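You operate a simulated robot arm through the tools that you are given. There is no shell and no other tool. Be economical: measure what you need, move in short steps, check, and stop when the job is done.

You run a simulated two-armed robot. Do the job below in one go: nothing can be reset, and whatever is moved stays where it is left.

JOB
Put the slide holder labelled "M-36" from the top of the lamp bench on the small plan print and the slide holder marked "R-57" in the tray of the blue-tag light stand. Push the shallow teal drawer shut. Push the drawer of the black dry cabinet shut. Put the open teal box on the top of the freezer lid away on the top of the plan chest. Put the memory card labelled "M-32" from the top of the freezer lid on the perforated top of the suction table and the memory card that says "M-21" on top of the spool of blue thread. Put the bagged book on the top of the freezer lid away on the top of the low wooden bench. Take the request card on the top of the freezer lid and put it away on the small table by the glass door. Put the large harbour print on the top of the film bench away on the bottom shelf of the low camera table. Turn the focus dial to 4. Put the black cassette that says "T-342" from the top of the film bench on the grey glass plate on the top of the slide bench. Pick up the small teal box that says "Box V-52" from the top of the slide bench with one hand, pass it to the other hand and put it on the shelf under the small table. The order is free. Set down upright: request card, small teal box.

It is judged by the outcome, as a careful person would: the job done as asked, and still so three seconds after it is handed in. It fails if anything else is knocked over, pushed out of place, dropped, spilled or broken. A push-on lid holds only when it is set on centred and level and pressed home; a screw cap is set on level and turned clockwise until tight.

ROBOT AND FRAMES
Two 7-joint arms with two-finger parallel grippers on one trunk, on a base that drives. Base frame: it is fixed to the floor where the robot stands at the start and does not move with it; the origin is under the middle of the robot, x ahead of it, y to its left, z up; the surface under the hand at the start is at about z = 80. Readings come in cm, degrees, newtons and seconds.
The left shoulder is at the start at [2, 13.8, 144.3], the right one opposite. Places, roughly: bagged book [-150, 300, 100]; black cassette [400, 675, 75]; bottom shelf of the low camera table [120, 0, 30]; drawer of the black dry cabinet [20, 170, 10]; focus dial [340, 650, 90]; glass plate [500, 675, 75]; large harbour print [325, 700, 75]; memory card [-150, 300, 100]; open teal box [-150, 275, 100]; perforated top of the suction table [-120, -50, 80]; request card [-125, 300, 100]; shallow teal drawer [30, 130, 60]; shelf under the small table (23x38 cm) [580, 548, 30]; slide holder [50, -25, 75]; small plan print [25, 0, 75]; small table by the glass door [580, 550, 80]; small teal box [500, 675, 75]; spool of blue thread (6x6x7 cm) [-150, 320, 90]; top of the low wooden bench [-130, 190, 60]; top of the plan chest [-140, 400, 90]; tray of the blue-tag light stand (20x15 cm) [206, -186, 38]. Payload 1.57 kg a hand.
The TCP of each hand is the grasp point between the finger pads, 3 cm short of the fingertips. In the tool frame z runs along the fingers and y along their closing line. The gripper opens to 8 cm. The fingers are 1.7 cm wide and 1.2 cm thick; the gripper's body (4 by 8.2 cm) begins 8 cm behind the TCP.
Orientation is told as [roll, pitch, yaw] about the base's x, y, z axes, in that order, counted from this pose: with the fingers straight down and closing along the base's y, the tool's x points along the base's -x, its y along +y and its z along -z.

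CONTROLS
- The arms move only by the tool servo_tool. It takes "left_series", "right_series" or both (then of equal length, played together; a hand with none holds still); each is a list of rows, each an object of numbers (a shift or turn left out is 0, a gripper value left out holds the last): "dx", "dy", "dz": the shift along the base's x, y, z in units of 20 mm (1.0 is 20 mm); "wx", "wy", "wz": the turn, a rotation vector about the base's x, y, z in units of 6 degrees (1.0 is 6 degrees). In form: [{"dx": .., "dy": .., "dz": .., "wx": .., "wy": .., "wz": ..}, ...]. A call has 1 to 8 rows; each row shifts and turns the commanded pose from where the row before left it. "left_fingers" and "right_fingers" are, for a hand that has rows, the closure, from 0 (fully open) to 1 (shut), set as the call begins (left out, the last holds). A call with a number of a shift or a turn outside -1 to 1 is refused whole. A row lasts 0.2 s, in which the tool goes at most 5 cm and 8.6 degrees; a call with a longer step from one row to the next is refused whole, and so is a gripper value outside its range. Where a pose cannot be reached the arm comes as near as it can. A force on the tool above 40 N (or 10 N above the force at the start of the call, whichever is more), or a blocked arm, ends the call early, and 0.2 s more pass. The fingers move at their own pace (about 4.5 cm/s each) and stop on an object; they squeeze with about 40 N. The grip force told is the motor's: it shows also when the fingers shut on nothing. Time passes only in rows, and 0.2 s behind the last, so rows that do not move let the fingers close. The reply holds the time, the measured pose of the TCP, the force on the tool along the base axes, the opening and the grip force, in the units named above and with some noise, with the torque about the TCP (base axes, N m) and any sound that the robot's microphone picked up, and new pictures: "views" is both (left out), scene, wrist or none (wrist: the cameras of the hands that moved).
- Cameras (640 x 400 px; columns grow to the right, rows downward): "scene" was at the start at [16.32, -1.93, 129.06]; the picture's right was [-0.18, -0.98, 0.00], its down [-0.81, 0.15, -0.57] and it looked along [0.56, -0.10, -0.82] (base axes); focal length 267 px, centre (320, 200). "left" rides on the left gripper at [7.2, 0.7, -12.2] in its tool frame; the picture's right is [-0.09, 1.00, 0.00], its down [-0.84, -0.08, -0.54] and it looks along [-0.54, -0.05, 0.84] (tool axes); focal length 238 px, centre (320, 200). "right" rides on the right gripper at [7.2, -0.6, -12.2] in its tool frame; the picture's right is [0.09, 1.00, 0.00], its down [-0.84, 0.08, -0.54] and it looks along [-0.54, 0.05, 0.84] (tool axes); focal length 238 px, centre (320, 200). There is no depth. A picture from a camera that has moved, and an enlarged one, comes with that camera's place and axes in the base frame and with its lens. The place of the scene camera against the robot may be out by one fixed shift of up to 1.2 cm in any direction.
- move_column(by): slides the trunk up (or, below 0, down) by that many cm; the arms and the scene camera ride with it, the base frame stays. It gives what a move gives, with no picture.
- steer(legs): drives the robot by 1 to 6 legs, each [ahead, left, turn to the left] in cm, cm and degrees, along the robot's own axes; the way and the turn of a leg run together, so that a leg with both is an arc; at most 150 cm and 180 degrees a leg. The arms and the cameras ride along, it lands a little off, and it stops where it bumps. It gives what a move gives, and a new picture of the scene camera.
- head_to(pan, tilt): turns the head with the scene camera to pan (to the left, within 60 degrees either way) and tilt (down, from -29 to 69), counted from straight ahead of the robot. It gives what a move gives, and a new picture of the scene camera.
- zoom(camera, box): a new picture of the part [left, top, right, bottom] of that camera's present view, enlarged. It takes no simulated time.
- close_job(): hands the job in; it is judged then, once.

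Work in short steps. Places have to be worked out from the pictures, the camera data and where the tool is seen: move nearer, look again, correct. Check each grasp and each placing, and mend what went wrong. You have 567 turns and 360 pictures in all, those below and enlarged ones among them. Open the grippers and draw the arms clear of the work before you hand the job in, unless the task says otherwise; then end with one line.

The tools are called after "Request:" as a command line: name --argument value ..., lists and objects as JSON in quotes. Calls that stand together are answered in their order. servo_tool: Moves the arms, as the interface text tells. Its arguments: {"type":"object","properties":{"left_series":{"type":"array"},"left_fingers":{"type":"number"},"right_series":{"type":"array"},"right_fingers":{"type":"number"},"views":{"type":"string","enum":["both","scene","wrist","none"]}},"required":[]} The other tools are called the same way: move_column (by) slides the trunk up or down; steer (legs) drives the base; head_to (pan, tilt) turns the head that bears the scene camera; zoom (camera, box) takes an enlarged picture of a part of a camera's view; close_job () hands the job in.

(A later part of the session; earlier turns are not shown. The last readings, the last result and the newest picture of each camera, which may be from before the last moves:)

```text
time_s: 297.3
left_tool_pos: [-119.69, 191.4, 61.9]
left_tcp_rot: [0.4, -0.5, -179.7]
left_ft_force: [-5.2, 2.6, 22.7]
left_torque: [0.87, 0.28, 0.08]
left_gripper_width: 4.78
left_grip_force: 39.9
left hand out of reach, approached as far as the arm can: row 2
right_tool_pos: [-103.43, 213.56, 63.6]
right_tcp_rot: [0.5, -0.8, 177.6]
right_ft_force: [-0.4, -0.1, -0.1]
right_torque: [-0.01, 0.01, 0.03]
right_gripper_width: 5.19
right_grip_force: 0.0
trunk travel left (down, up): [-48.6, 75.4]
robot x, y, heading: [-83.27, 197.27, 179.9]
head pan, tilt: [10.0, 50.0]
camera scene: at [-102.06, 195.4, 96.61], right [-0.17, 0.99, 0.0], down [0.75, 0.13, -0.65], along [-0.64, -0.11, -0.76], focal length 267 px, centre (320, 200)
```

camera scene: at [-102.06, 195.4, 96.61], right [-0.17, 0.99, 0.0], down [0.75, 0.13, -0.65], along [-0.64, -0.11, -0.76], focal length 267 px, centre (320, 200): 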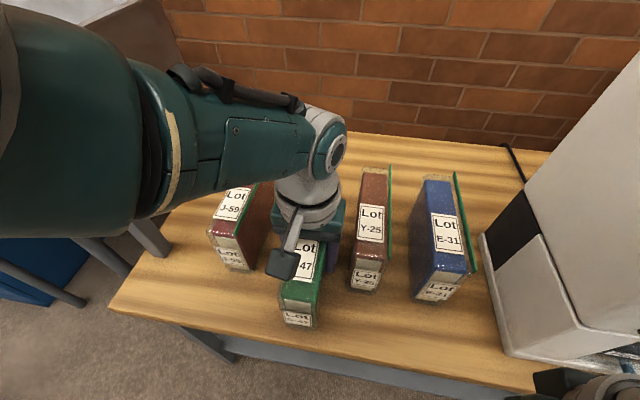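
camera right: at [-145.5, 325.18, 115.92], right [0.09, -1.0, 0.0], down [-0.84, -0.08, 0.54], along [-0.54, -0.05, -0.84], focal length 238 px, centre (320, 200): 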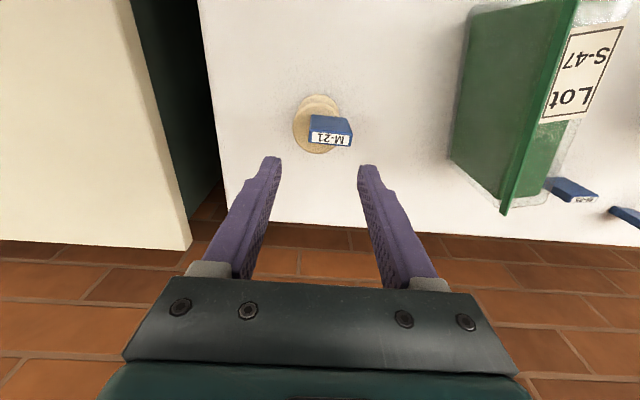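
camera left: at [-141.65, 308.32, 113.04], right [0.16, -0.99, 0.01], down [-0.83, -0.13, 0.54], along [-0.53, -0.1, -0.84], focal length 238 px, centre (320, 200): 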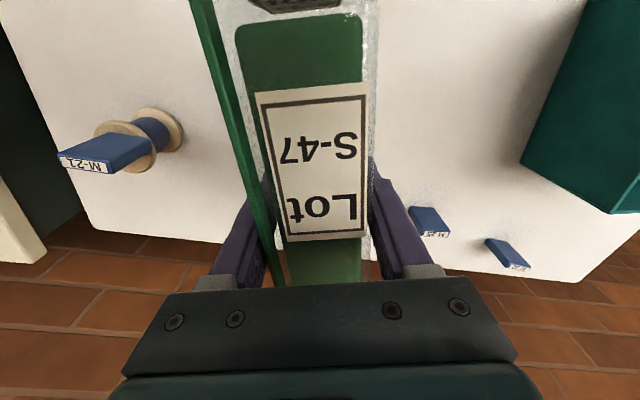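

Contact (28 N up). I release with a small opening and lift straight up.

Request:
servo_tool --left_series '[{"dz": 0.15}, {}, {}]' --left_fingers 0.2 --views "none"

Request:
servo_tool --left_series '[{"dz": 1}, {"dz": 1}, {"dz": 1}, {"dz": 1}, {"dz": 1}, {"dz": 1}, {"dz": 1}, {"dz": 1}]' --views "scene"

```text
time_s: 298.1
left_tool_pos: [-119.25, 191.38, 62.06]
left_tcp_rot: [0.5, 0.0, -179.7]
left_ft_force: [0.0, 0.4, -0.9]
left_torque: [0.01, 0.04, 0.01]
left_gripper_width: 6.41
left_grip_force: 0.0
right_tool_pos: [-103.1, 213.46, 63.56]
right_tcp_rot: [0.6, -0.7, 177.7]
right_ft_force: [0.0, 0.1, -0.3]
right_torque: [0.03, -0.02, 0.04]
right_gripper_width: 5.18
right_grip_force: 0.1
trunk travel left (down, up): [-48.6, 75.4]
robot x, y, heading: [-82.97, 197.55, 179.6]
head pan, tilt: [10.0, 50.0]
```

```text
time_s: 299.9
left_tool_pos: [-125.49, 193.77, 74.45]
left_tcp_rot: [0.5, 0.0, -179.7]
left_ft_force: [1.1, 0.0, -0.4]
left_torque: [0.05, 0.03, 0.0]
left_gripper_width: 6.37
left_grip_force: 0.1
left hand out of reach, approached as far as the arm can: row 1, 2, 3, 4, 5, 6, 7, 8
right_tool_pos: [-102.96, 213.48, 63.63]
right_tcp_rot: [0.7, -0.7, 177.8]
right_ft_force: [-0.2, -0.3, -1.5]
right_torque: [0.05, 0.02, 0.03]
right_gripper_width: 5.22
right_grip_force: 0.0
trunk travel left (down, up): [-48.6, 75.4]
robot x, y, heading: [-83.57, 197.09, 179.8]
head pan, tilt: [10.0, 50.0]
camera scene: at [-101.78, 195.33, 96.55], right [-0.17, 0.99, 0.0], down [0.75, 0.13, -0.64], along [-0.63, -0.11, -0.77], focal length 267 px, centre (320, 200)
```

scene: 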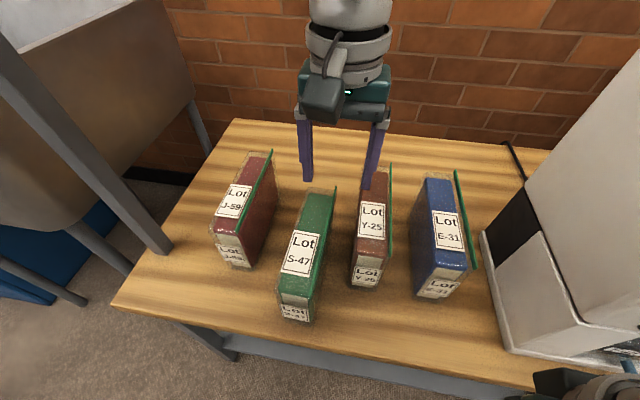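

The book stands safely on the bench. The left arm is at its straight limit; I raise the trunk to clear, then back off.

Request:
move_column --by 30

Request:
steer --legs '[[-30, 0, 0]]'

```text
time_s: 302.9
left_tool_pos: [-125.48, 193.88, 104.47]
left_tcp_rot: [0.6, 0.0, -179.7]
left_ft_force: [-0.8, 0.2, -0.2]
left_torque: [0.01, 0.01, 0.01]
left_gripper_width: 6.41
left_grip_force: 0.0
right_tool_pos: [-103.04, 213.39, 93.58]
right_tcp_rot: [0.6, -0.7, 177.7]
right_ft_force: [-0.4, -0.1, 1.2]
right_torque: [0.0, 0.01, -0.04]
right_gripper_width: 5.18
right_grip_force: 0.0
trunk travel left (down, up): [-78.6, 45.4]
robot x, y, heading: [-83.41, 197.15, 179.9]
head pan, tilt: [10.0, 50.0]
```

```text
time_s: 305.0
left_tool_pos: [-95.6, 193.9, 104.39]
left_tcp_rot: [0.5, 0.0, -179.8]
left_ft_force: [-0.6, -0.6, -0.5]
left_torque: [-0.02, -0.01, -0.01]
left_gripper_width: 6.39
left_grip_force: 0.0
right_tool_pos: [-73.03, 213.41, 93.54]
right_tcp_rot: [0.6, -0.7, 177.4]
right_ft_force: [0.5, -0.7, 1.0]
right_torque: [0.0, 0.01, -0.02]
right_gripper_width: 5.2
right_grip_force: 0.0
trunk travel left (down, up): [-78.6, 45.4]
robot x, y, heading: [-53.17, 196.71, 179.7]
head pan, tilt: [10.0, 50.0]
camera scene: at [-71.69, 195.29, 126.55], right [-0.17, 0.99, 0.0], down [0.75, 0.13, -0.64], along [-0.63, -0.11, -0.77], focal length 267 px, centre (320, 200)
```

scene: 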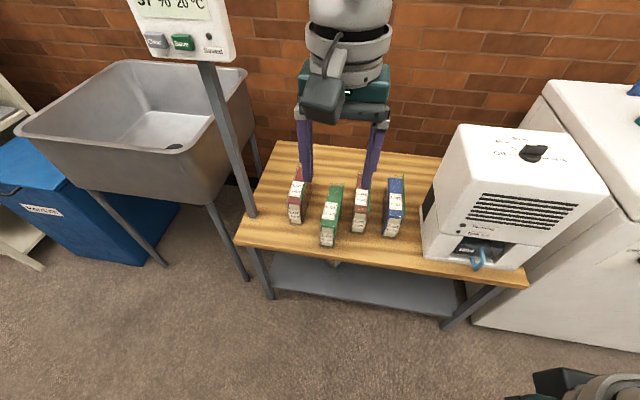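

Now I free the left elbow with the same rigid-rotation trick.

Request:
servo_tool --left_series '[{"dx": 0.93, "dz": -0.52, "wy": -0.6}, {"dx": 0.93, "dz": -0.46, "wy": -0.6}, {"dx": 0.95, "dz": -0.4, "wy": -0.6}, {"dx": 0.97, "dz": -0.33, "wy": -0.6}, {"dx": 0.98, "dz": -0.27, "wy": -0.6}, {"dx": 1, "dz": -0.2, "wy": -0.6}, {"dx": 1, "dz": -0.14, "wy": -0.6}, {"dx": 1, "dz": -0.08, "wy": -0.6}]' --left_fingers 0 --views "none"

Request:
servo_tool --left_series '[{"dz": 0.8, "wy": 0.7}, {"dz": 0.8, "wy": 0.7}, {"dz": 0.8, "wy": 0.7}, {"dz": 0.8, "wy": 0.7}, {"dz": 0.8, "wy": 0.7}, {"dz": 0.5, "wy": 0.7}, {"dz": 0.5, "wy": 0.6}]' --views "none"

```text
time_s: 306.8
left_tool_pos: [-81.33, 193.82, 99.1]
left_tcp_rot: [1.0, 28.5, -179.1]
left_ft_force: [0.8, 0.7, -0.6]
left_torque: [-0.01, 0.0, -0.01]
left_gripper_width: 8.01
left_grip_force: 0.1
left hand out of reach, approached as far as the arm can: row 4, 6, 7
right_tool_pos: [-72.96, 213.3, 93.68]
right_tcp_rot: [0.7, -0.7, 177.5]
right_ft_force: [0.0, 0.4, 0.2]
right_torque: [0.02, 0.0, 0.01]
right_gripper_width: 5.19
right_grip_force: 0.0
trunk travel left (down, up): [-78.6, 45.4]
robot x, y, heading: [-53.34, 197.09, 179.9]
head pan, tilt: [10.0, 50.0]
```

```text
time_s: 308.4
left_tool_pos: [-91.96, 196.6, 101.61]
left_tcp_rot: [0.2, 2.7, 180.0]
left_ft_force: [-0.1, 0.0, 0.5]
left_torque: [0.0, -0.01, -0.01]
left_gripper_width: 7.98
left_grip_force: 0.0
left hand out of reach, approached as far as the arm can: row 1, 2, 3, 4, 5, 6, 7
right_tool_pos: [-73.02, 213.33, 93.67]
right_tcp_rot: [0.6, -0.7, 177.6]
right_ft_force: [0.5, 0.6, 0.2]
right_torque: [0.01, -0.02, -0.02]
right_gripper_width: 5.18
right_grip_force: 0.0
trunk travel left (down, up): [-78.6, 45.4]
robot x, y, heading: [-53.49, 197.43, 179.8]
head pan, tilt: [10.0, 50.0]
```

I first move the left hand out to its own side, then repeat the flex with a larger sweep.

Request:
servo_tool --left_series '[{"dy": -1, "dz": -0.5}, {"dy": -1, "dz": -0.5}, {"dy": -1, "dz": -0.5}, {"dy": -1, "dz": -0.5}, {"dy": -1, "dz": -0.5}, {"dy": -1, "dz": -0.5}, {"dy": -0.5, "dz": -0.5}]' --views "none"

Request:
servo_tool --left_series '[{"dx": 0.93, "dz": -0.52, "wy": -0.6}, {"dx": 0.93, "dz": -0.46, "wy": -0.6}, {"dx": 0.95, "dz": -0.4, "wy": -0.6}, {"dx": 0.97, "dz": -0.33, "wy": -0.6}, {"dx": 0.98, "dz": -0.27, "wy": -0.6}, {"dx": 1, "dz": -0.2, "wy": -0.6}, {"dx": 1, "dz": -0.14, "wy": -0.6}, {"dx": 1, "dz": -0.08, "wy": -0.6}]' --views "none"

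```text
time_s: 310.0
left_tool_pos: [-91.45, 183.49, 94.21]
left_tcp_rot: [0.4, 3.1, 179.9]
left_ft_force: [-0.3, -0.8, 0.5]
left_torque: [0.0, 0.0, 0.0]
left_gripper_width: 8.0
left_grip_force: 0.0
right_tool_pos: [-73.04, 213.32, 93.57]
right_tcp_rot: [0.5, -0.7, 177.5]
right_ft_force: [0.3, 0.0, 0.2]
right_torque: [-0.03, -0.04, 0.0]
right_gripper_width: 5.2
right_grip_force: 0.1
trunk travel left (down, up): [-78.6, 45.4]
robot x, y, heading: [-53.5, 196.93, 180.1]
head pan, tilt: [10.0, 50.0]
```

```text
time_s: 311.8
left_tool_pos: [-75.78, 183.42, 89.87]
left_tcp_rot: [0.4, 31.9, 179.9]
left_ft_force: [0.2, 0.1, 0.0]
left_torque: [0.0, -0.02, -0.01]
left_gripper_width: 8.03
left_grip_force: 0.0
left hand out of reach, approached as far as the arm can: row 3, 7
right_tool_pos: [-73.01, 213.42, 93.59]
right_tcp_rot: [0.6, -0.7, 177.5]
right_ft_force: [-0.3, 0.7, 0.8]
right_torque: [0.0, -0.01, 0.02]
right_gripper_width: 5.2
right_grip_force: 0.1
trunk travel left (down, up): [-78.6, 45.4]
robot x, y, heading: [-53.41, 196.92, 179.7]
head pan, tilt: [10.0, 50.0]
```

Request:
servo_tool --left_series '[{"dz": 0.5, "wy": 0.7}, {"dz": 0.5, "wy": 0.7}, {"dz": 0.5, "wy": 0.7}, {"dz": 0.5, "wy": 0.7}, {"dz": 0.5, "wy": 0.7}, {"dz": 0.5, "wy": 0.7}, {"dz": 0.5, "wy": 0.7}, {"wy": 0.4}]' --views "none"

```text
time_s: 313.6
left_tool_pos: [-75.67, 183.11, 96.81]
left_tcp_rot: [0.3, -0.1, 179.9]
left_ft_force: [0.4, -0.3, -0.3]
left_torque: [0.04, -0.01, -0.03]
left_gripper_width: 8.01
left_grip_force: 0.1
right_tool_pos: [-72.95, 213.38, 93.7]
right_tcp_rot: [0.7, -0.8, 177.5]
right_ft_force: [0.9, -0.5, -0.4]
right_torque: [0.03, 0.0, 0.03]
right_gripper_width: 5.21
right_grip_force: 0.0
trunk travel left (down, up): [-78.6, 45.4]
robot x, y, heading: [-53.52, 197.11, 179.8]
head pan, tilt: [10.0, 50.0]
```

Both arms are free again. I raise both hands and drive to the freezer's left part for the teal box.

Request:
servo_tool --right_series '[{"dz": 1}, {"dz": 1}, {"dz": 1}, {"dz": 1}, {"dz": 1}, {"dz": 1}, {"dz": 1}]' --left_series '[{"dz": 1}, {"dz": 1}, {"dz": 1}, {"dz": 1}, {"dz": 1}, {"dz": 1}, {"dz": 1}]' --right_fingers 0 --views "none"

Request:
steer --legs '[[0, -64, 0], [28, 0, 0]]'

Request:
head_to --pan 0 --tilt 45

```text
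time_s: 315.2
left_tool_pos: [-75.66, 183.07, 110.35]
left_tcp_rot: [0.4, 0.0, 179.9]
left_ft_force: [0.3, 0.7, 0.7]
left_torque: [0.0, 0.0, 0.01]
left_gripper_width: 8.01
left_grip_force: 0.0
right_tool_pos: [-72.75, 218.1, 105.33]
right_tcp_rot: [-8.0, -0.7, -179.7]
right_ft_force: [0.7, 0.1, 0.2]
right_torque: [-0.01, 0.0, -0.03]
right_gripper_width: 7.98
right_grip_force: 0.0
right hand out of reach, approached as far as the arm can: row 7
trunk travel left (down, up): [-78.6, 45.4]
robot x, y, heading: [-53.38, 197.38, 179.8]
head pan, tilt: [10.0, 50.0]
stopped in row 7 (right hand): the arm was blocked; the commanded pose is now the measured one
```

```text
time_s: 320.3
left_tool_pos: [-102.97, 248.0, 110.42]
left_tcp_rot: [0.4, 0.0, 179.6]
left_ft_force: [0.8, 0.8, -0.3]
left_torque: [0.02, 0.0, 0.03]
left_gripper_width: 8.02
left_grip_force: 0.1
right_tool_pos: [-100.02, 282.88, 105.29]
right_tcp_rot: [-7.9, -0.5, 179.9]
right_ft_force: [-0.6, -1.3, -1.1]
right_torque: [0.0, -0.01, 0.03]
right_gripper_width: 7.98
right_grip_force: 0.1
trunk travel left (down, up): [-78.6, 45.4]
robot x, y, heading: [-80.44, 261.74, 179.5]
head pan, tilt: [10.0, 50.0]
camera scene: at [-99.06, 260.19, 126.55], right [-0.16, 0.99, 0.0], down [0.76, 0.13, -0.64], along [-0.63, -0.11, -0.77], focal length 267 px, centre (320, 200)
```

scene: 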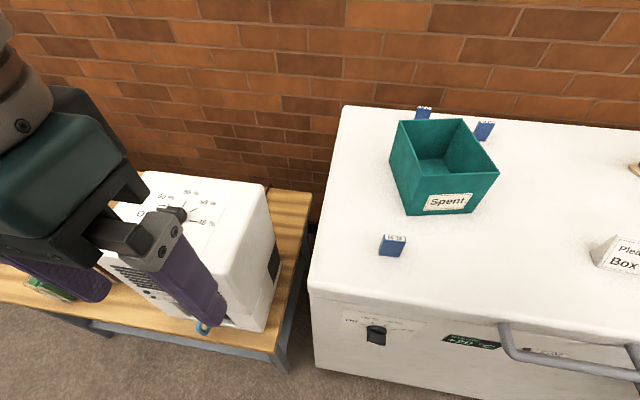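

```text
time_s: 321.0
left_tool_pos: [-102.91, 248.11, 110.25]
left_tcp_rot: [0.4, 0.0, 179.6]
left_ft_force: [-0.4, -0.1, 0.1]
left_torque: [0.0, 0.04, 0.02]
left_gripper_width: 8.0
left_grip_force: 0.1
right_tool_pos: [-100.04, 283.09, 105.25]
right_tcp_rot: [-8.1, -0.5, 179.9]
right_ft_force: [-0.2, 0.7, -0.3]
right_torque: [0.01, 0.01, 0.0]
right_gripper_width: 7.99
right_grip_force: 0.0
trunk travel left (down, up): [-78.6, 45.4]
robot x, y, heading: [-80.83, 262.15, 179.5]
head pan, tilt: [0.0, 45.0]
camera scene: at [-99.59, 261.53, 127.24], right [0.01, 1.0, 0.0], down [0.71, -0.01, -0.71], along [-0.71, 0.01, -0.71], focal length 267 px, centre (320, 200)
```

scene: 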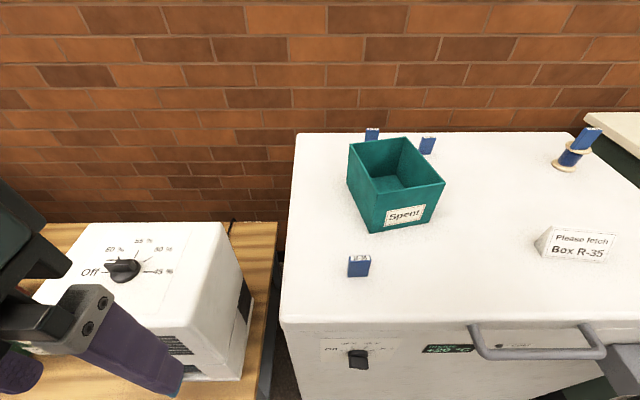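

Request:
zoom --camera "scene" --box '[320, 110, 480, 290]'

```text
2.22 times, centred on (400, 200) of scene
camera zoom: at [-99.59, 261.53, 127.24], right [0.01, 1.0, 0.0], down [0.71, -0.01, -0.71], along [-0.71, 0.01, -0.71], focal length 593 px, centre (142, 200)
```

zoom: 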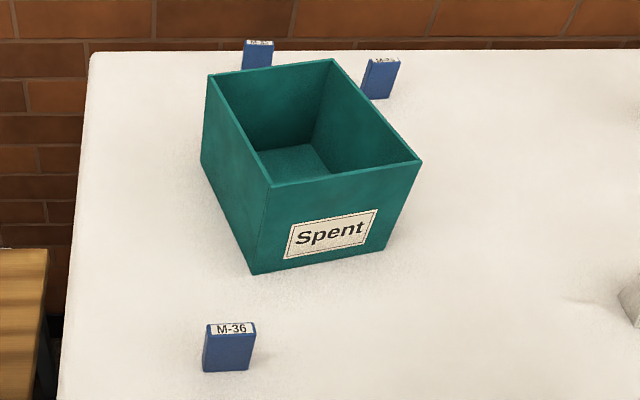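

The box spans about 13×16 cm, rim z≈95, its right wall centred near (-143,283), turned 12°. I'll grip that right wall. I drive 20 cm closer and extend/level the right hand.

Request:
steer --legs '[[20, 0, 0]]'

Request:
servo_tool --right_series '[{"dx": -1, "wx": -0.3, "wz": 0.4}, {"dx": -1, "wx": -0.3, "wz": 0.4}, {"dx": -1, "wx": -0.3, "wz": 0.4}, {"dx": -1, "wx": -0.4, "wz": 0.4}, {"dx": -1, "wz": 0.4}, {"dx": -1}, {"dx": -1}]' --views "both"

```text
time_s: 322.6
left_tool_pos: [-122.96, 248.19, 110.27]
left_tcp_rot: [0.4, 0.1, 179.6]
left_ft_force: [-0.1, -0.4, -0.4]
left_torque: [0.02, -0.02, -0.01]
left_gripper_width: 7.99
left_grip_force: 0.0
right_tool_pos: [-120.04, 283.15, 105.21]
right_tcp_rot: [-8.3, -0.6, 180.1]
right_ft_force: [0.8, -0.8, 0.4]
right_torque: [0.05, 0.02, -0.01]
right_gripper_width: 8.01
right_grip_force: 0.1
trunk travel left (down, up): [-78.6, 45.4]
robot x, y, heading: [-100.93, 262.17, 179.6]
head pan, tilt: [0.0, 45.0]
camera scene: at [-119.54, 261.69, 127.24], right [0.01, 1.0, 0.0], down [0.71, -0.01, -0.71], along [-0.71, 0.01, -0.71], focal length 267 px, centre (320, 200)
```

scene: 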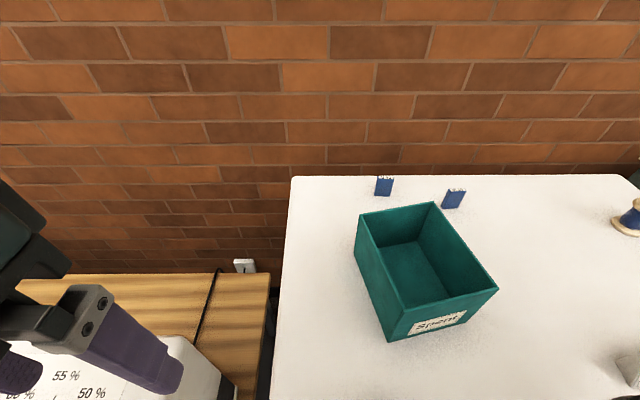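

```text
time_s: 324.2
left_tool_pos: [-122.87, 248.29, 110.27]
left_tcp_rot: [0.4, 0.1, 179.5]
left_ft_force: [-0.7, 0.5, 0.2]
left_torque: [0.01, 0.01, -0.01]
left_gripper_width: 8.01
left_grip_force: 0.1
right_tool_pos: [-133.94, 282.89, 105.25]
right_tcp_rot: [-0.3, -1.2, -168.2]
right_ft_force: [-0.5, -0.5, 0.5]
right_torque: [-0.02, 0.02, -0.02]
right_gripper_width: 8.02
right_grip_force: 0.1
trunk travel left (down, up): [-78.6, 45.4]
robot x, y, heading: [-100.7, 262.14, 179.6]
head pan, tilt: [0.0, 45.0]
camera scene: at [-119.55, 261.69, 127.24], right [0.01, 1.0, 0.0], down [0.71, -0.01, -0.71], along [-0.71, 0.01, -0.71], focal length 267 px, centre (320, 200)
camera right: at [-126.7, 285.01, 117.3], right [0.29, -0.96, -0.01], down [-0.79, -0.25, 0.56], along [-0.54, -0.16, -0.83], focal length 238 px, centre (320, 200)
```

scene: 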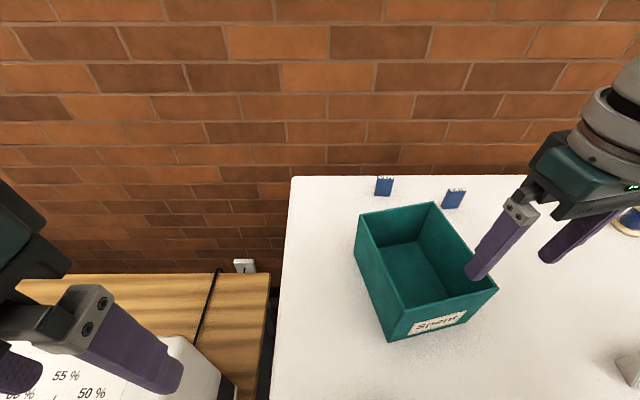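
right: 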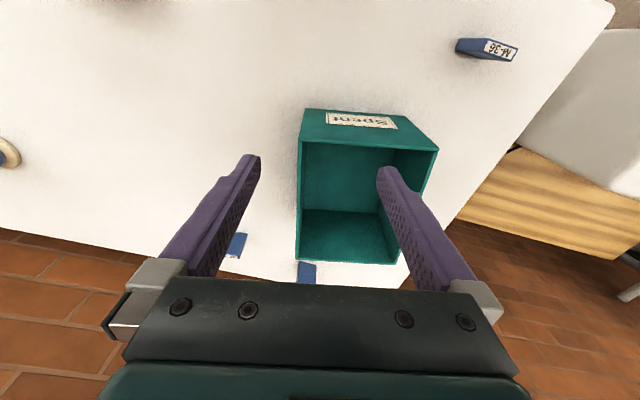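

The wall centre is (-142.9,282.7). I move over it and look.

Request:
servo_tool --right_series '[{"dx": -0.9}, {"dx": -0.9}, {"dx": -0.9}, {"dx": -0.9}, {"dx": -0.85, "dy": -0.1}, {"dz": -1}, {}]' --views "both"

```text
time_s: 325.8
left_tool_pos: [-123.02, 248.13, 110.26]
left_tcp_rot: [0.4, 0.1, 179.5]
left_ft_force: [-0.7, 0.2, 0.1]
left_torque: [-0.02, -0.02, 0.0]
left_gripper_width: 8.0
left_grip_force: 0.1
right_tool_pos: [-142.87, 282.9, 103.15]
right_tcp_rot: [-0.2, -1.2, -168.1]
right_ft_force: [-0.1, 1.1, 0.1]
right_torque: [-0.01, 0.0, 0.0]
right_gripper_width: 8.02
right_grip_force: 0.0
trunk travel left (down, up): [-78.6, 45.4]
robot x, y, heading: [-100.94, 262.26, 179.8]
head pan, tilt: [0.0, 45.0]
camera scene: at [-119.54, 261.69, 127.24], right [0.01, 1.0, 0.0], down [0.71, -0.01, -0.71], along [-0.71, 0.01, -0.71], focal length 267 px, centre (320, 200)
camera right: at [-135.65, 284.93, 115.25], right [0.29, -0.96, -0.01], down [-0.79, -0.25, 0.56], along [-0.54, -0.16, -0.83], focal length 238 px, centre (320, 200)
```

scene: 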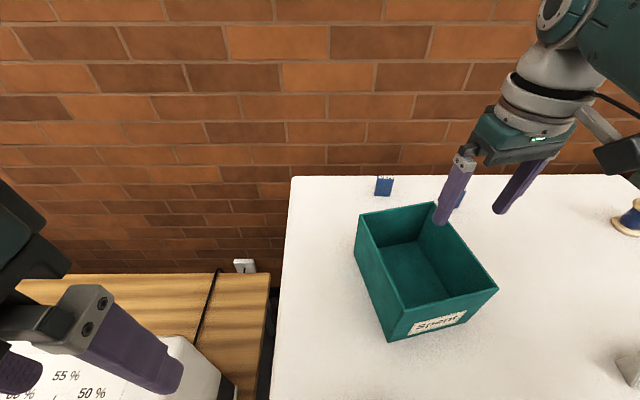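
right: 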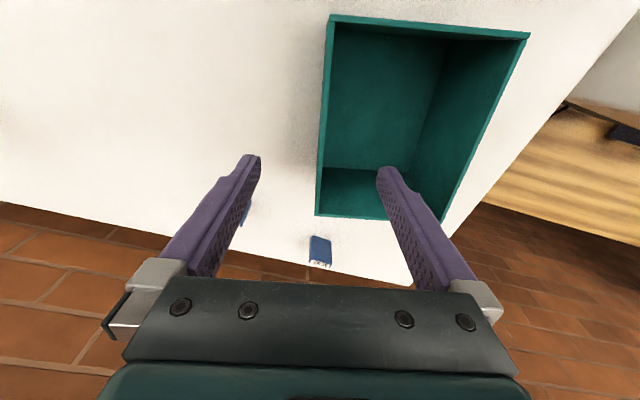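

Wall is centred between the fingers. Descend to z≈93.7 and close.

Request:
servo_tool --right_series '[{"dz": -1}, {"dz": -1}, {"dz": -1}, {"dz": -1}, {"dz": -0.7}, {}]' --views "none"

Request:
servo_tool --right_series '[{}, {}, {}, {}]' --right_fingers 1 --views "both"

```text
time_s: 327.2
left_tool_pos: [-122.89, 248.15, 110.27]
left_tcp_rot: [0.4, 0.2, 179.6]
left_ft_force: [-0.1, -0.4, 0.6]
left_torque: [0.03, -0.01, 0.03]
left_gripper_width: 8.0
left_grip_force: 0.0
right_tool_pos: [-141.88, 282.84, 95.5]
right_tcp_rot: [-0.4, -1.2, -168.0]
right_ft_force: [0.3, 0.9, 0.7]
right_torque: [0.02, 0.01, 0.03]
right_gripper_width: 8.01
right_grip_force: 0.1
right hand out of reach, approached as far as the arm can: row 4, 5
trunk travel left (down, up): [-78.6, 45.4]
robot x, y, heading: [-100.54, 262.41, 179.6]
head pan, tilt: [0.0, 45.0]
```

```text
time_s: 328.2
left_tool_pos: [-122.95, 248.19, 110.21]
left_tcp_rot: [0.4, 0.1, 179.6]
left_ft_force: [-0.3, 0.1, -0.3]
left_torque: [-0.04, 0.03, -0.01]
left_gripper_width: 7.98
left_grip_force: 0.1
right_tool_pos: [-141.87, 282.93, 95.31]
right_tcp_rot: [-0.4, -1.2, -168.1]
right_ft_force: [1.4, 0.6, 1.1]
right_torque: [-0.3, 0.1, 0.13]
right_gripper_width: 0.42
right_grip_force: 7.6
trunk travel left (down, up): [-78.6, 45.4]
robot x, y, heading: [-100.61, 262.06, 179.2]
head pan, tilt: [0.0, 45.0]
camera scene: at [-119.54, 261.7, 127.24], right [0.01, 1.0, 0.0], down [0.71, -0.01, -0.71], along [-0.71, 0.01, -0.71], focal length 267 px, centre (320, 200)
camera right: at [-134.68, 284.99, 107.46], right [0.29, -0.96, -0.01], down [-0.79, -0.25, 0.56], along [-0.54, -0.16, -0.83], focal length 238 px, centre (320, 200)
```

scene: 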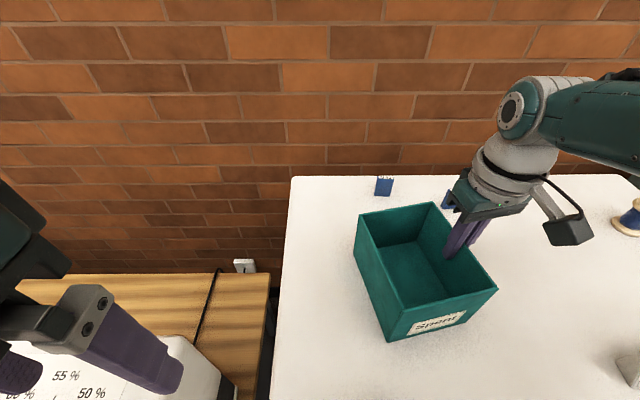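
right: 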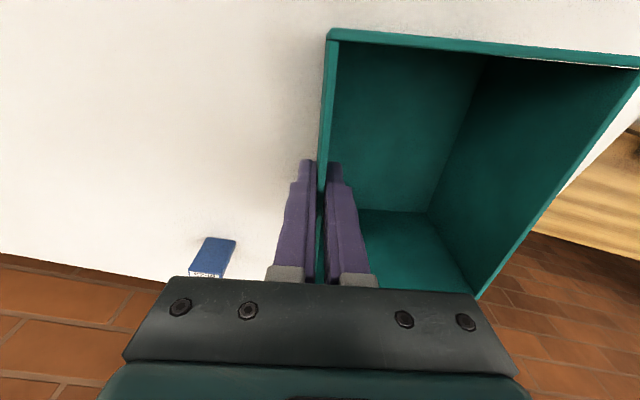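

The wall is gripped (0.42 cm). Since the arm is at full stretch I lift with the trunk.

Request:
servo_tool --right_series '[{}, {}, {}]' --views "none"

Request:
move_column --by 6

Request:
zoom --camera "scene" --box '[0, 0, 640, 400]'

```text
time_s: 329.0
left_tool_pos: [-122.97, 248.23, 110.41]
left_tcp_rot: [0.4, 0.1, 179.6]
left_ft_force: [0.1, -0.2, 0.1]
left_torque: [0.02, -0.01, 0.01]
left_gripper_width: 8.0
left_grip_force: 0.0
right_tool_pos: [-141.88, 283.01, 95.45]
right_tcp_rot: [-0.4, -1.1, -168.0]
right_ft_force: [2.0, -0.3, 2.7]
right_torque: [-0.55, -0.03, 0.27]
right_gripper_width: 0.38
right_grip_force: 24.5
trunk travel left (down, up): [-78.6, 45.4]
robot x, y, heading: [-100.62, 261.98, 179.6]
head pan, tilt: [0.0, 45.0]
```

```text
time_s: 330.0
left_tool_pos: [-122.88, 248.24, 116.3]
left_tcp_rot: [0.4, 0.0, 179.6]
left_ft_force: [-0.3, -0.1, 0.9]
left_torque: [-0.01, -0.01, 0.04]
left_gripper_width: 7.98
left_grip_force: 0.2
right_tool_pos: [-141.94, 282.79, 101.26]
right_tcp_rot: [-0.2, -1.2, -168.1]
right_ft_force: [-0.9, -0.6, -2.0]
right_torque: [0.09, 0.05, 0.01]
right_gripper_width: 0.36
right_grip_force: 24.2
trunk travel left (down, up): [-84.6, 39.4]
robot x, y, heading: [-100.58, 262.15, 179.4]
head pan, tilt: [0.0, 45.0]
```

```text
1.00 times, centred on (320, 200) of scene (not enlarged: the box is as wide or as high as the picture)
camera zoom: at [-119.53, 261.69, 133.24], right [0.01, 1.0, 0.0], down [0.71, -0.01, -0.71], along [-0.71, 0.01, -0.71], focal length 267 px, centre (320, 200)
```

zoom: 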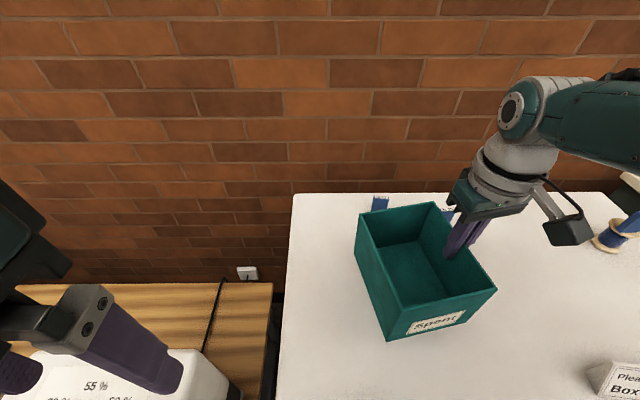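

The box is lifted. I raise 10 cm more, back out, and drive north to the plan chest.

Request:
move_column --by 10

Request:
steer --legs '[[-42, 0, 0], [0, -130, 0]]'

Request:
head_to --pan 0 --tilt 35

```text
time_s: 331.4
left_tool_pos: [-123.03, 248.2, 126.27]
left_tcp_rot: [0.3, 0.1, 179.7]
left_ft_force: [-0.5, 0.9, -0.4]
left_torque: [0.02, 0.0, 0.02]
left_gripper_width: 7.99
left_grip_force: 0.1
right_tool_pos: [-141.99, 282.92, 111.32]
right_tcp_rot: [-0.3, -1.3, -168.1]
right_ft_force: [-0.8, 0.3, -2.4]
right_torque: [0.12, 0.04, 0.0]
right_gripper_width: 0.37
right_grip_force: 24.6
trunk travel left (down, up): [-94.6, 29.4]
robot x, y, heading: [-100.92, 262.49, 179.4]
head pan, tilt: [0.0, 45.0]
```

```text
time_s: 340.0
left_tool_pos: [-81.05, 375.97, 126.35]
left_tcp_rot: [0.4, 0.0, -178.9]
left_ft_force: [-0.3, -0.3, -0.2]
left_torque: [-0.02, 0.01, 0.02]
left_gripper_width: 7.99
left_grip_force: 0.0
right_tool_pos: [-100.86, 410.32, 111.36]
right_tcp_rot: [-0.3, -1.2, -166.7]
right_ft_force: [-0.4, 0.5, -1.8]
right_torque: [0.11, 0.0, -0.02]
right_gripper_width: 0.42
right_grip_force: 24.7
trunk travel left (down, up): [-94.6, 29.4]
robot x, y, heading: [-59.09, 390.6, -179.2]
head pan, tilt: [0.0, 45.0]
camera scene: at [-78.14, 389.64, 143.24], right [-0.02, 1.0, 0.0], down [0.71, 0.01, -0.71], along [-0.71, -0.01, -0.71], focal length 267 px, centre (320, 200)
```

scene: 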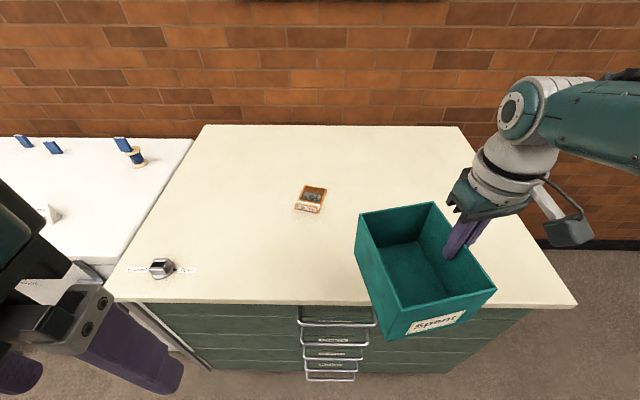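

```text
time_s: 340.7
left_tool_pos: [-81.16, 376.0, 126.34]
left_tcp_rot: [0.5, 0.1, -178.9]
left_ft_force: [1.0, 0.2, 0.2]
left_torque: [0.04, 0.01, -0.01]
left_gripper_width: 7.98
left_grip_force: 0.0
right_tool_pos: [-101.05, 410.29, 111.32]
right_tcp_rot: [-0.4, -1.2, -166.6]
right_ft_force: [1.3, 0.2, -3.4]
right_torque: [0.12, 0.01, -0.01]
right_gripper_width: 0.4
right_grip_force: 24.2
trunk travel left (down, up): [-94.6, 29.4]
robot x, y, heading: [-59.69, 390.51, -179.0]
head pan, tilt: [0.0, 35.0]
camera scene: at [-78.81, 389.63, 144.72], right [-0.02, 1.0, 0.0], down [0.57, 0.01, -0.82], along [-0.82, -0.01, -0.57], focal length 267 px, centre (320, 200)
```

scene: 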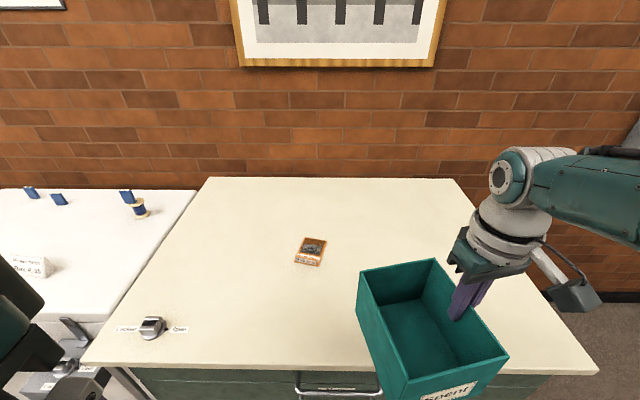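

The chest top is free on the right. I drive forward 29 and right 10 so the box is over the chest, then lower with the trunk.

Request:
steer --legs '[[29, -10, 0]]'

Request:
move_column --by -8

Request:
zoom --camera "right" --box '[0, 0, 640, 400]'

```text
time_s: 342.8
left_tool_pos: [-110.21, 385.79, 126.32]
left_tcp_rot: [0.4, 0.1, -179.0]
left_ft_force: [-0.2, 0.0, 0.2]
left_torque: [0.0, 0.02, 0.01]
left_gripper_width: 7.99
left_grip_force: 0.0
right_tool_pos: [-129.89, 419.97, 111.32]
right_tcp_rot: [-0.4, -1.2, -166.7]
right_ft_force: [0.2, -0.2, -1.7]
right_torque: [0.13, 0.01, -0.03]
right_gripper_width: 0.39
right_grip_force: 24.4
trunk travel left (down, up): [-94.6, 29.4]
robot x, y, heading: [-88.13, 400.16, -179.3]
head pan, tilt: [0.0, 35.0]
camera scene: at [-107.82, 399.3, 144.72], right [-0.01, 1.0, 0.0], down [0.57, 0.01, -0.82], along [-0.82, -0.01, -0.57], focal length 267 px, centre (320, 200)
```

scene: 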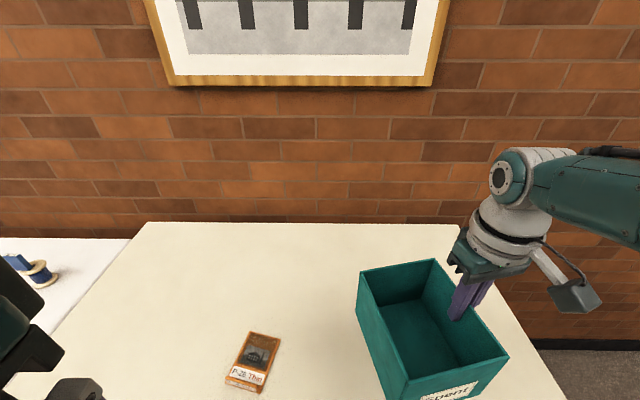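

```text
time_s: 344.0
left_tool_pos: [-110.3, 385.75, 118.29]
left_tcp_rot: [0.4, 0.2, -179.1]
left_ft_force: [0.3, -0.4, -0.3]
left_torque: [0.04, -0.01, -0.01]
left_gripper_width: 8.0
left_grip_force: 0.0
right_tool_pos: [-129.98, 420.01, 103.43]
right_tcp_rot: [-0.4, -1.2, -166.7]
right_ft_force: [-0.6, 0.1, -2.2]
right_torque: [0.14, 0.05, 0.01]
right_gripper_width: 0.39
right_grip_force: 24.2
trunk travel left (down, up): [-86.6, 37.4]
robot x, y, heading: [-88.44, 400.27, -179.4]
head pan, tilt: [0.0, 35.0]
```

```text
1.00 times, centred on (320, 200) of right (not enlarged: the box is as wide or as high as the picture)
camera zoom: at [-122.77, 422.22, 115.43], right [0.32, -0.95, -0.01], down [-0.79, -0.27, 0.56], along [-0.53, -0.17, -0.83], focal length 238 px, centre (320, 200)
```

zoom: 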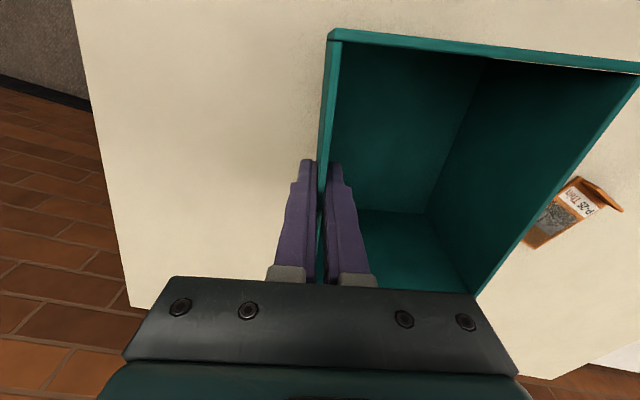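

Chest top is about z≈89.5; box bottom is ≈93. I lower 3 cm then creep.

Request:
move_column --by -3

Request:
move_column --by -0.6

```text
time_s: 344.7
left_tool_pos: [-110.15, 385.71, 115.24]
left_tcp_rot: [0.4, 0.1, -179.1]
left_ft_force: [0.2, -0.6, 0.5]
left_torque: [0.02, -0.01, 0.01]
left_gripper_width: 8.01
left_grip_force: 0.1
right_tool_pos: [-130.01, 419.99, 100.31]
right_tcp_rot: [-0.3, -1.2, -166.9]
right_ft_force: [-0.3, 0.1, -2.0]
right_torque: [0.14, 0.01, 0.01]
right_gripper_width: 0.39
right_grip_force: 24.9
trunk travel left (down, up): [-83.6, 40.4]
robot x, y, heading: [-88.35, 399.82, -179.3]
head pan, tilt: [0.0, 35.0]
```

```text
time_s: 345.3
left_tool_pos: [-110.26, 385.8, 114.59]
left_tcp_rot: [0.4, 0.2, -179.1]
left_ft_force: [0.7, 0.6, -0.4]
left_torque: [0.02, 0.0, -0.01]
left_gripper_width: 8.01
left_grip_force: 0.1
right_tool_pos: [-130.04, 420.03, 99.83]
right_tcp_rot: [-0.2, -1.1, -166.7]
right_ft_force: [5.7, -0.4, 15.8]
right_torque: [-0.5, -0.51, 0.12]
right_gripper_width: 0.38
right_grip_force: 24.7
trunk travel left (down, up): [-83.0, 41.0]
robot x, y, heading: [-88.53, 400.55, -179.4]
head pan, tilt: [0.0, 35.0]
```

Contact (16 N). I open partially and lift by the trunk.

Request:
servo_tool --right_series '[{}, {}, {}]' --right_fingers 0.6 --views "none"

Request:
move_column --by 12

Request:
zoom --camera "scene" --box '[0, 0, 640, 400]'

```text
time_s: 346.1
left_tool_pos: [-110.22, 385.76, 114.69]
left_tcp_rot: [0.4, 0.2, -179.1]
left_ft_force: [-0.2, -0.3, 0.2]
left_torque: [-0.02, 0.01, -0.02]
left_gripper_width: 7.99
left_grip_force: 0.0
right_tool_pos: [-130.03, 420.01, 99.71]
right_tcp_rot: [-0.3, -1.2, -166.9]
right_ft_force: [0.5, 0.0, -0.8]
right_torque: [-0.01, 0.0, -0.04]
right_gripper_width: 3.2
right_grip_force: 0.0
trunk travel left (down, up): [-83.0, 41.0]
robot x, y, heading: [-88.07, 399.93, -179.4]
head pan, tilt: [0.0, 35.0]
```

```text
time_s: 347.6
left_tool_pos: [-110.24, 385.61, 126.69]
left_tcp_rot: [0.5, 0.1, -179.1]
left_ft_force: [0.0, -0.4, 0.0]
left_torque: [0.0, 0.04, 0.0]
left_gripper_width: 8.01
left_grip_force: 0.0
right_tool_pos: [-129.95, 420.07, 111.74]
right_tcp_rot: [-0.3, -1.2, -166.7]
right_ft_force: [0.4, 0.1, -0.4]
right_torque: [0.04, -0.02, -0.01]
right_gripper_width: 3.2
right_grip_force: 0.0
trunk travel left (down, up): [-95.0, 29.0]
robot x, y, heading: [-88.26, 400.09, -179.2]
head pan, tilt: [0.0, 35.0]
```

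```text
1.00 times, centred on (320, 200) of scene (not enlarged: the box is as wide or as high as the picture)
camera zoom: at [-107.83, 399.3, 145.12], right [-0.01, 1.0, 0.0], down [0.57, 0.01, -0.82], along [-0.82, -0.01, -0.57], focal length 267 px, centre (320, 200)
```

zoom: 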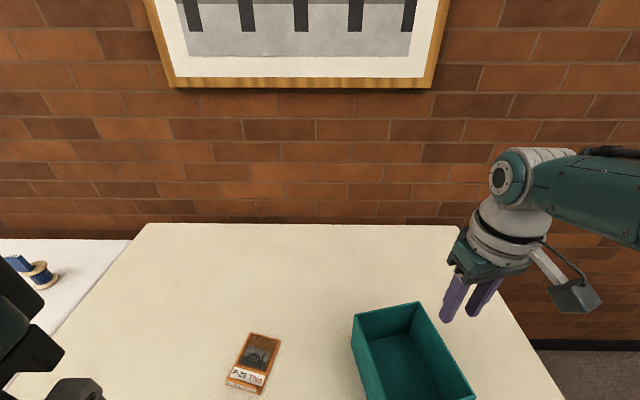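

Box is on the plan chest. I back away and free the right elbow.

Request:
steer --legs '[[-40, 0, 0]]'

Request:
servo_tool --right_series '[{"dx": 0.93, "dz": -0.52, "wy": -0.6, "wz": -0.3}, {"dx": 0.93, "dz": -0.46, "wy": -0.6, "wz": -0.3}, {"dx": 0.95, "dz": -0.4, "wy": -0.6, "wz": -0.3}, {"dx": 0.97, "dz": -0.33, "wy": -0.6, "wz": -0.3}, {"dx": 0.98, "dz": -0.27, "wy": -0.6, "wz": -0.3}, {"dx": 1, "dz": -0.2, "wy": -0.6, "wz": -0.3}, {"dx": 1, "dz": -0.14, "wy": -0.6, "wz": -0.3}, {"dx": 1, "dz": -0.08, "wy": -0.6}]' --right_fingers 0.3 --views "none"

Request:
servo_tool --right_series '[{"wy": 0.7}, {"wy": 0.7}, {"wy": 0.7}, {"wy": 0.7}, {"wy": 0.7}, {"wy": 0.7}, {"wy": 0.4}]' --views "none"

```text
time_s: 350.1
left_tool_pos: [-70.6, 386.33, 126.72]
left_tcp_rot: [0.5, 0.1, -179.4]
left_ft_force: [-0.1, -0.3, 0.7]
left_torque: [0.0, -0.01, -0.01]
left_gripper_width: 8.0
left_grip_force: 0.1
right_tool_pos: [-90.06, 420.74, 111.67]
right_tcp_rot: [-0.3, -1.2, -167.1]
right_ft_force: [-0.8, -0.8, -0.2]
right_torque: [0.02, -0.01, 0.05]
right_gripper_width: 3.21
right_grip_force: 0.2
trunk travel left (down, up): [-95.0, 29.0]
robot x, y, heading: [-48.47, 400.52, -179.5]
head pan, tilt: [0.0, 35.0]
camera scene: at [-68.01, 399.87, 145.12], right [-0.01, 1.0, 0.0], down [0.57, 0.01, -0.82], along [-0.82, -0.01, -0.57], focal length 267 px, centre (320, 200)
```

scene: 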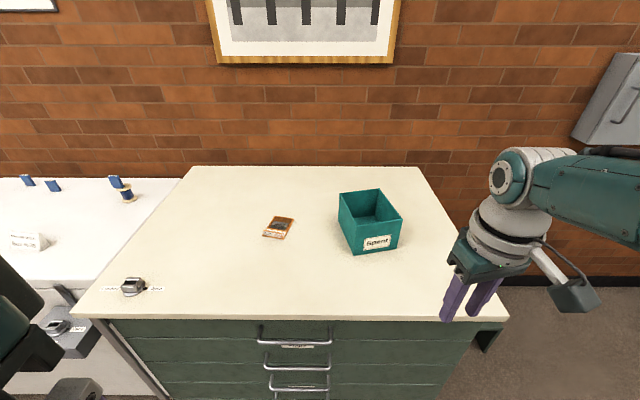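

```text
time_s: 351.9
left_tool_pos: [-70.56, 386.33, 126.75]
left_tcp_rot: [0.4, 0.1, -179.3]
left_ft_force: [0.1, -0.1, 0.0]
left_torque: [-0.01, 0.0, 0.01]
left_gripper_width: 8.0
left_grip_force: 0.1
right_tool_pos: [-74.31, 420.84, 107.06]
right_tcp_rot: [2.8, 27.4, -179.4]
right_ft_force: [-0.8, -0.7, 0.0]
right_torque: [-0.01, -0.02, -0.03]
right_gripper_width: 5.58
right_grip_force: 0.0
right hand out of reach, approached as far as the arm can: row 5
trunk travel left (down, up): [-95.0, 29.0]
robot x, y, heading: [-48.63, 400.93, -179.8]
head pan, tilt: [0.0, 35.0]
```

```text
time_s: 353.5
left_tool_pos: [-70.45, 386.29, 126.74]
left_tcp_rot: [0.4, 0.1, -179.4]
left_ft_force: [-0.3, 0.2, 0.4]
left_torque: [0.01, 0.01, 0.02]
left_gripper_width: 8.03
left_grip_force: 0.0
right_tool_pos: [-80.19, 420.94, 101.09]
right_tcp_rot: [2.5, -0.2, -179.5]
right_ft_force: [-0.5, -1.0, -0.4]
right_torque: [-0.02, 0.03, -0.03]
right_gripper_width: 5.59
right_grip_force: 0.0
right hand out of reach, approached as far as the arm can: row 1, 2, 3, 4, 5, 6, 7
trunk travel left (down, up): [-95.0, 29.0]
robot x, y, heading: [-48.4, 400.67, -179.5]
head pan, tilt: [0.0, 35.0]
```

Not freed yet; I align laterally and repeat with a lift while levelling, as worked before.

Request:
servo_tool --right_series '[{"dy": -1}, {"dy": -1}, {"dy": -1, "dz": -0.5}, {"dx": 0.93, "dz": -0.52, "wy": -0.6}, {"dx": 0.93, "dz": -0.46, "wy": -0.6}, {"dx": 0.95, "dz": -0.4, "wy": -0.6}, {"dx": 0.97, "dz": -0.33, "wy": -0.6}, {"dx": 0.98, "dz": -0.27, "wy": -0.6}]' --views "none"

Request:
servo_tool --right_series '[{"dx": 1, "dz": -0.2, "wy": -0.6}, {"dx": 1, "dz": -0.14, "wy": -0.6}, {"dx": 1, "dz": 0, "wy": -0.6}, {"dz": 0.5, "wy": 0.7}, {"dz": 0.5, "wy": 0.7}, {"dz": 0.5, "wy": 0.7}, {"dz": 0.5, "wy": 0.7}, {"dz": 0.5, "wy": 0.7}]' --views "none"

```text
time_s: 355.3
left_tool_pos: [-70.44, 386.26, 126.74]
left_tcp_rot: [0.4, 0.1, -179.5]
left_ft_force: [0.1, -0.4, -0.4]
left_torque: [-0.02, -0.02, -0.01]
left_gripper_width: 8.0
left_grip_force: 0.0
right_tool_pos: [-68.73, 415.35, 98.37]
right_tcp_rot: [2.6, 17.7, -179.5]
right_ft_force: [-0.2, -0.2, -0.7]
right_torque: [-0.02, 0.02, 0.0]
right_gripper_width: 5.58
right_grip_force: 0.1
right hand out of reach, approached as far as the arm can: row 3, 4, 6, 7
trunk travel left (down, up): [-95.0, 29.0]
robot x, y, heading: [-48.78, 400.41, -179.1]
head pan, tilt: [0.0, 35.0]
```

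```text
time_s: 357.1
left_tool_pos: [-70.43, 386.25, 126.67]
left_tcp_rot: [0.4, 0.1, -179.4]
left_ft_force: [-0.2, -1.0, 0.0]
left_torque: [0.04, -0.01, 0.0]
left_gripper_width: 7.99
left_grip_force: 0.0
right_tool_pos: [-66.64, 414.39, 94.94]
right_tcp_rot: [2.5, 7.5, -179.5]
right_ft_force: [0.3, 0.3, -0.1]
right_torque: [0.01, 0.02, 0.0]
right_gripper_width: 5.6
right_grip_force: 0.0
right hand out of reach, approached as far as the arm can: row 1, 3, 4, 5, 6, 7, 8
trunk travel left (down, up): [-95.0, 29.0]
robot x, y, heading: [-48.48, 400.97, -179.5]
head pan, tilt: [0.0, 35.0]
```

I recompute the elbow rotation for the now more vertical arm and apply it.

Request:
servo_tool --right_series '[{"dx": 0.92, "dz": -0.15, "wy": -0.48}, {"dx": 0.92, "dz": -0.11, "wy": -0.48}, {"dx": 0.92, "dz": -0.06, "wy": -0.48}, {"dx": 0.91, "dz": -0.02, "wy": -0.48}, {"dx": 0.9, "dz": 0.03, "wy": -0.48}, {"dx": 0.89, "dz": 0.07, "wy": -0.48}, {"dx": 0.87, "dz": 0.12, "wy": -0.48}, {"dx": 0.85, "dz": 0.16, "wy": -0.48}]' --views "none"

```text
time_s: 358.9
left_tool_pos: [-70.58, 386.21, 126.84]
left_tcp_rot: [0.4, 0.0, -179.4]
left_ft_force: [-0.6, 0.6, -0.2]
left_torque: [0.03, 0.01, -0.03]
left_gripper_width: 7.99
left_grip_force: 0.1
right_tool_pos: [-51.99, 414.45, 95.18]
right_tcp_rot: [2.8, 30.6, -179.2]
right_ft_force: [-0.2, 0.0, -0.1]
right_torque: [0.0, -0.01, -0.01]
right_gripper_width: 5.58
right_grip_force: 0.2
right hand out of reach, approached as far as the arm can: row 7
trunk travel left (down, up): [-95.0, 29.0]
robot x, y, heading: [-48.63, 400.58, -179.5]
head pan, tilt: [0.0, 35.0]
```

The shoulder swung instead. I slide the hand forward to a 45° arm and retry from there (as in the successful cases).

Request:
servo_tool --right_series '[{"dx": -1, "dz": 0.3, "wy": 0.64}, {"dx": -1, "dz": 0.3, "wy": 0.64}, {"dx": -1, "dz": 0.4, "wy": 0.64}, {"dx": -1, "dz": 0.5, "wy": 0.64}, {"dx": -1, "dz": 0.6, "wy": 0.64}, {"dx": -1, "dz": 0.7, "wy": 0.64}, {"dx": -1, "dz": 0.8, "wy": 0.64}, {"dx": -1, "dz": 0.8, "wy": 0.64}]' --views "none"

Request:
servo_tool --right_series '[{"dx": -1, "dz": 0.7}, {"dx": -1, "dz": 0.7}, {"dx": -1, "dz": 0.8}, {"dx": -1, "dz": 0.8}, {"dx": -1, "dz": 0.9}, {"dx": -1, "dz": 0.9}]' --views "none"

```text
time_s: 360.7
left_tool_pos: [-70.47, 386.27, 126.69]
left_tcp_rot: [0.4, 0.1, -179.4]
left_ft_force: [0.8, -1.2, 0.3]
left_torque: [-0.02, -0.02, -0.01]
left_gripper_width: 7.99
left_grip_force: 0.2
right_tool_pos: [-68.25, 414.45, 104.12]
right_tcp_rot: [2.4, -0.2, -179.4]
right_ft_force: [-0.5, 0.2, 0.1]
right_torque: [0.04, -0.01, 0.0]
right_gripper_width: 5.59
right_grip_force: 0.0
trunk travel left (down, up): [-95.0, 29.0]
robot x, y, heading: [-48.46, 400.31, -179.6]
head pan, tilt: [0.0, 35.0]
```

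```text
time_s: 362.1
left_tool_pos: [-70.45, 386.26, 126.77]
left_tcp_rot: [0.4, 0.1, -179.4]
left_ft_force: [-0.4, -0.1, -0.4]
left_torque: [0.01, 0.01, -0.01]
left_gripper_width: 7.99
left_grip_force: 0.0
right_tool_pos: [-80.23, 414.16, 113.76]
right_tcp_rot: [2.4, -0.1, -179.4]
right_ft_force: [0.2, 0.6, 0.2]
right_torque: [-0.01, 0.0, 0.02]
right_gripper_width: 5.61
right_grip_force: 0.1
trunk travel left (down, up): [-95.0, 29.0]
robot x, y, heading: [-48.54, 400.65, -179.5]
head pan, tilt: [0.0, 35.0]
```

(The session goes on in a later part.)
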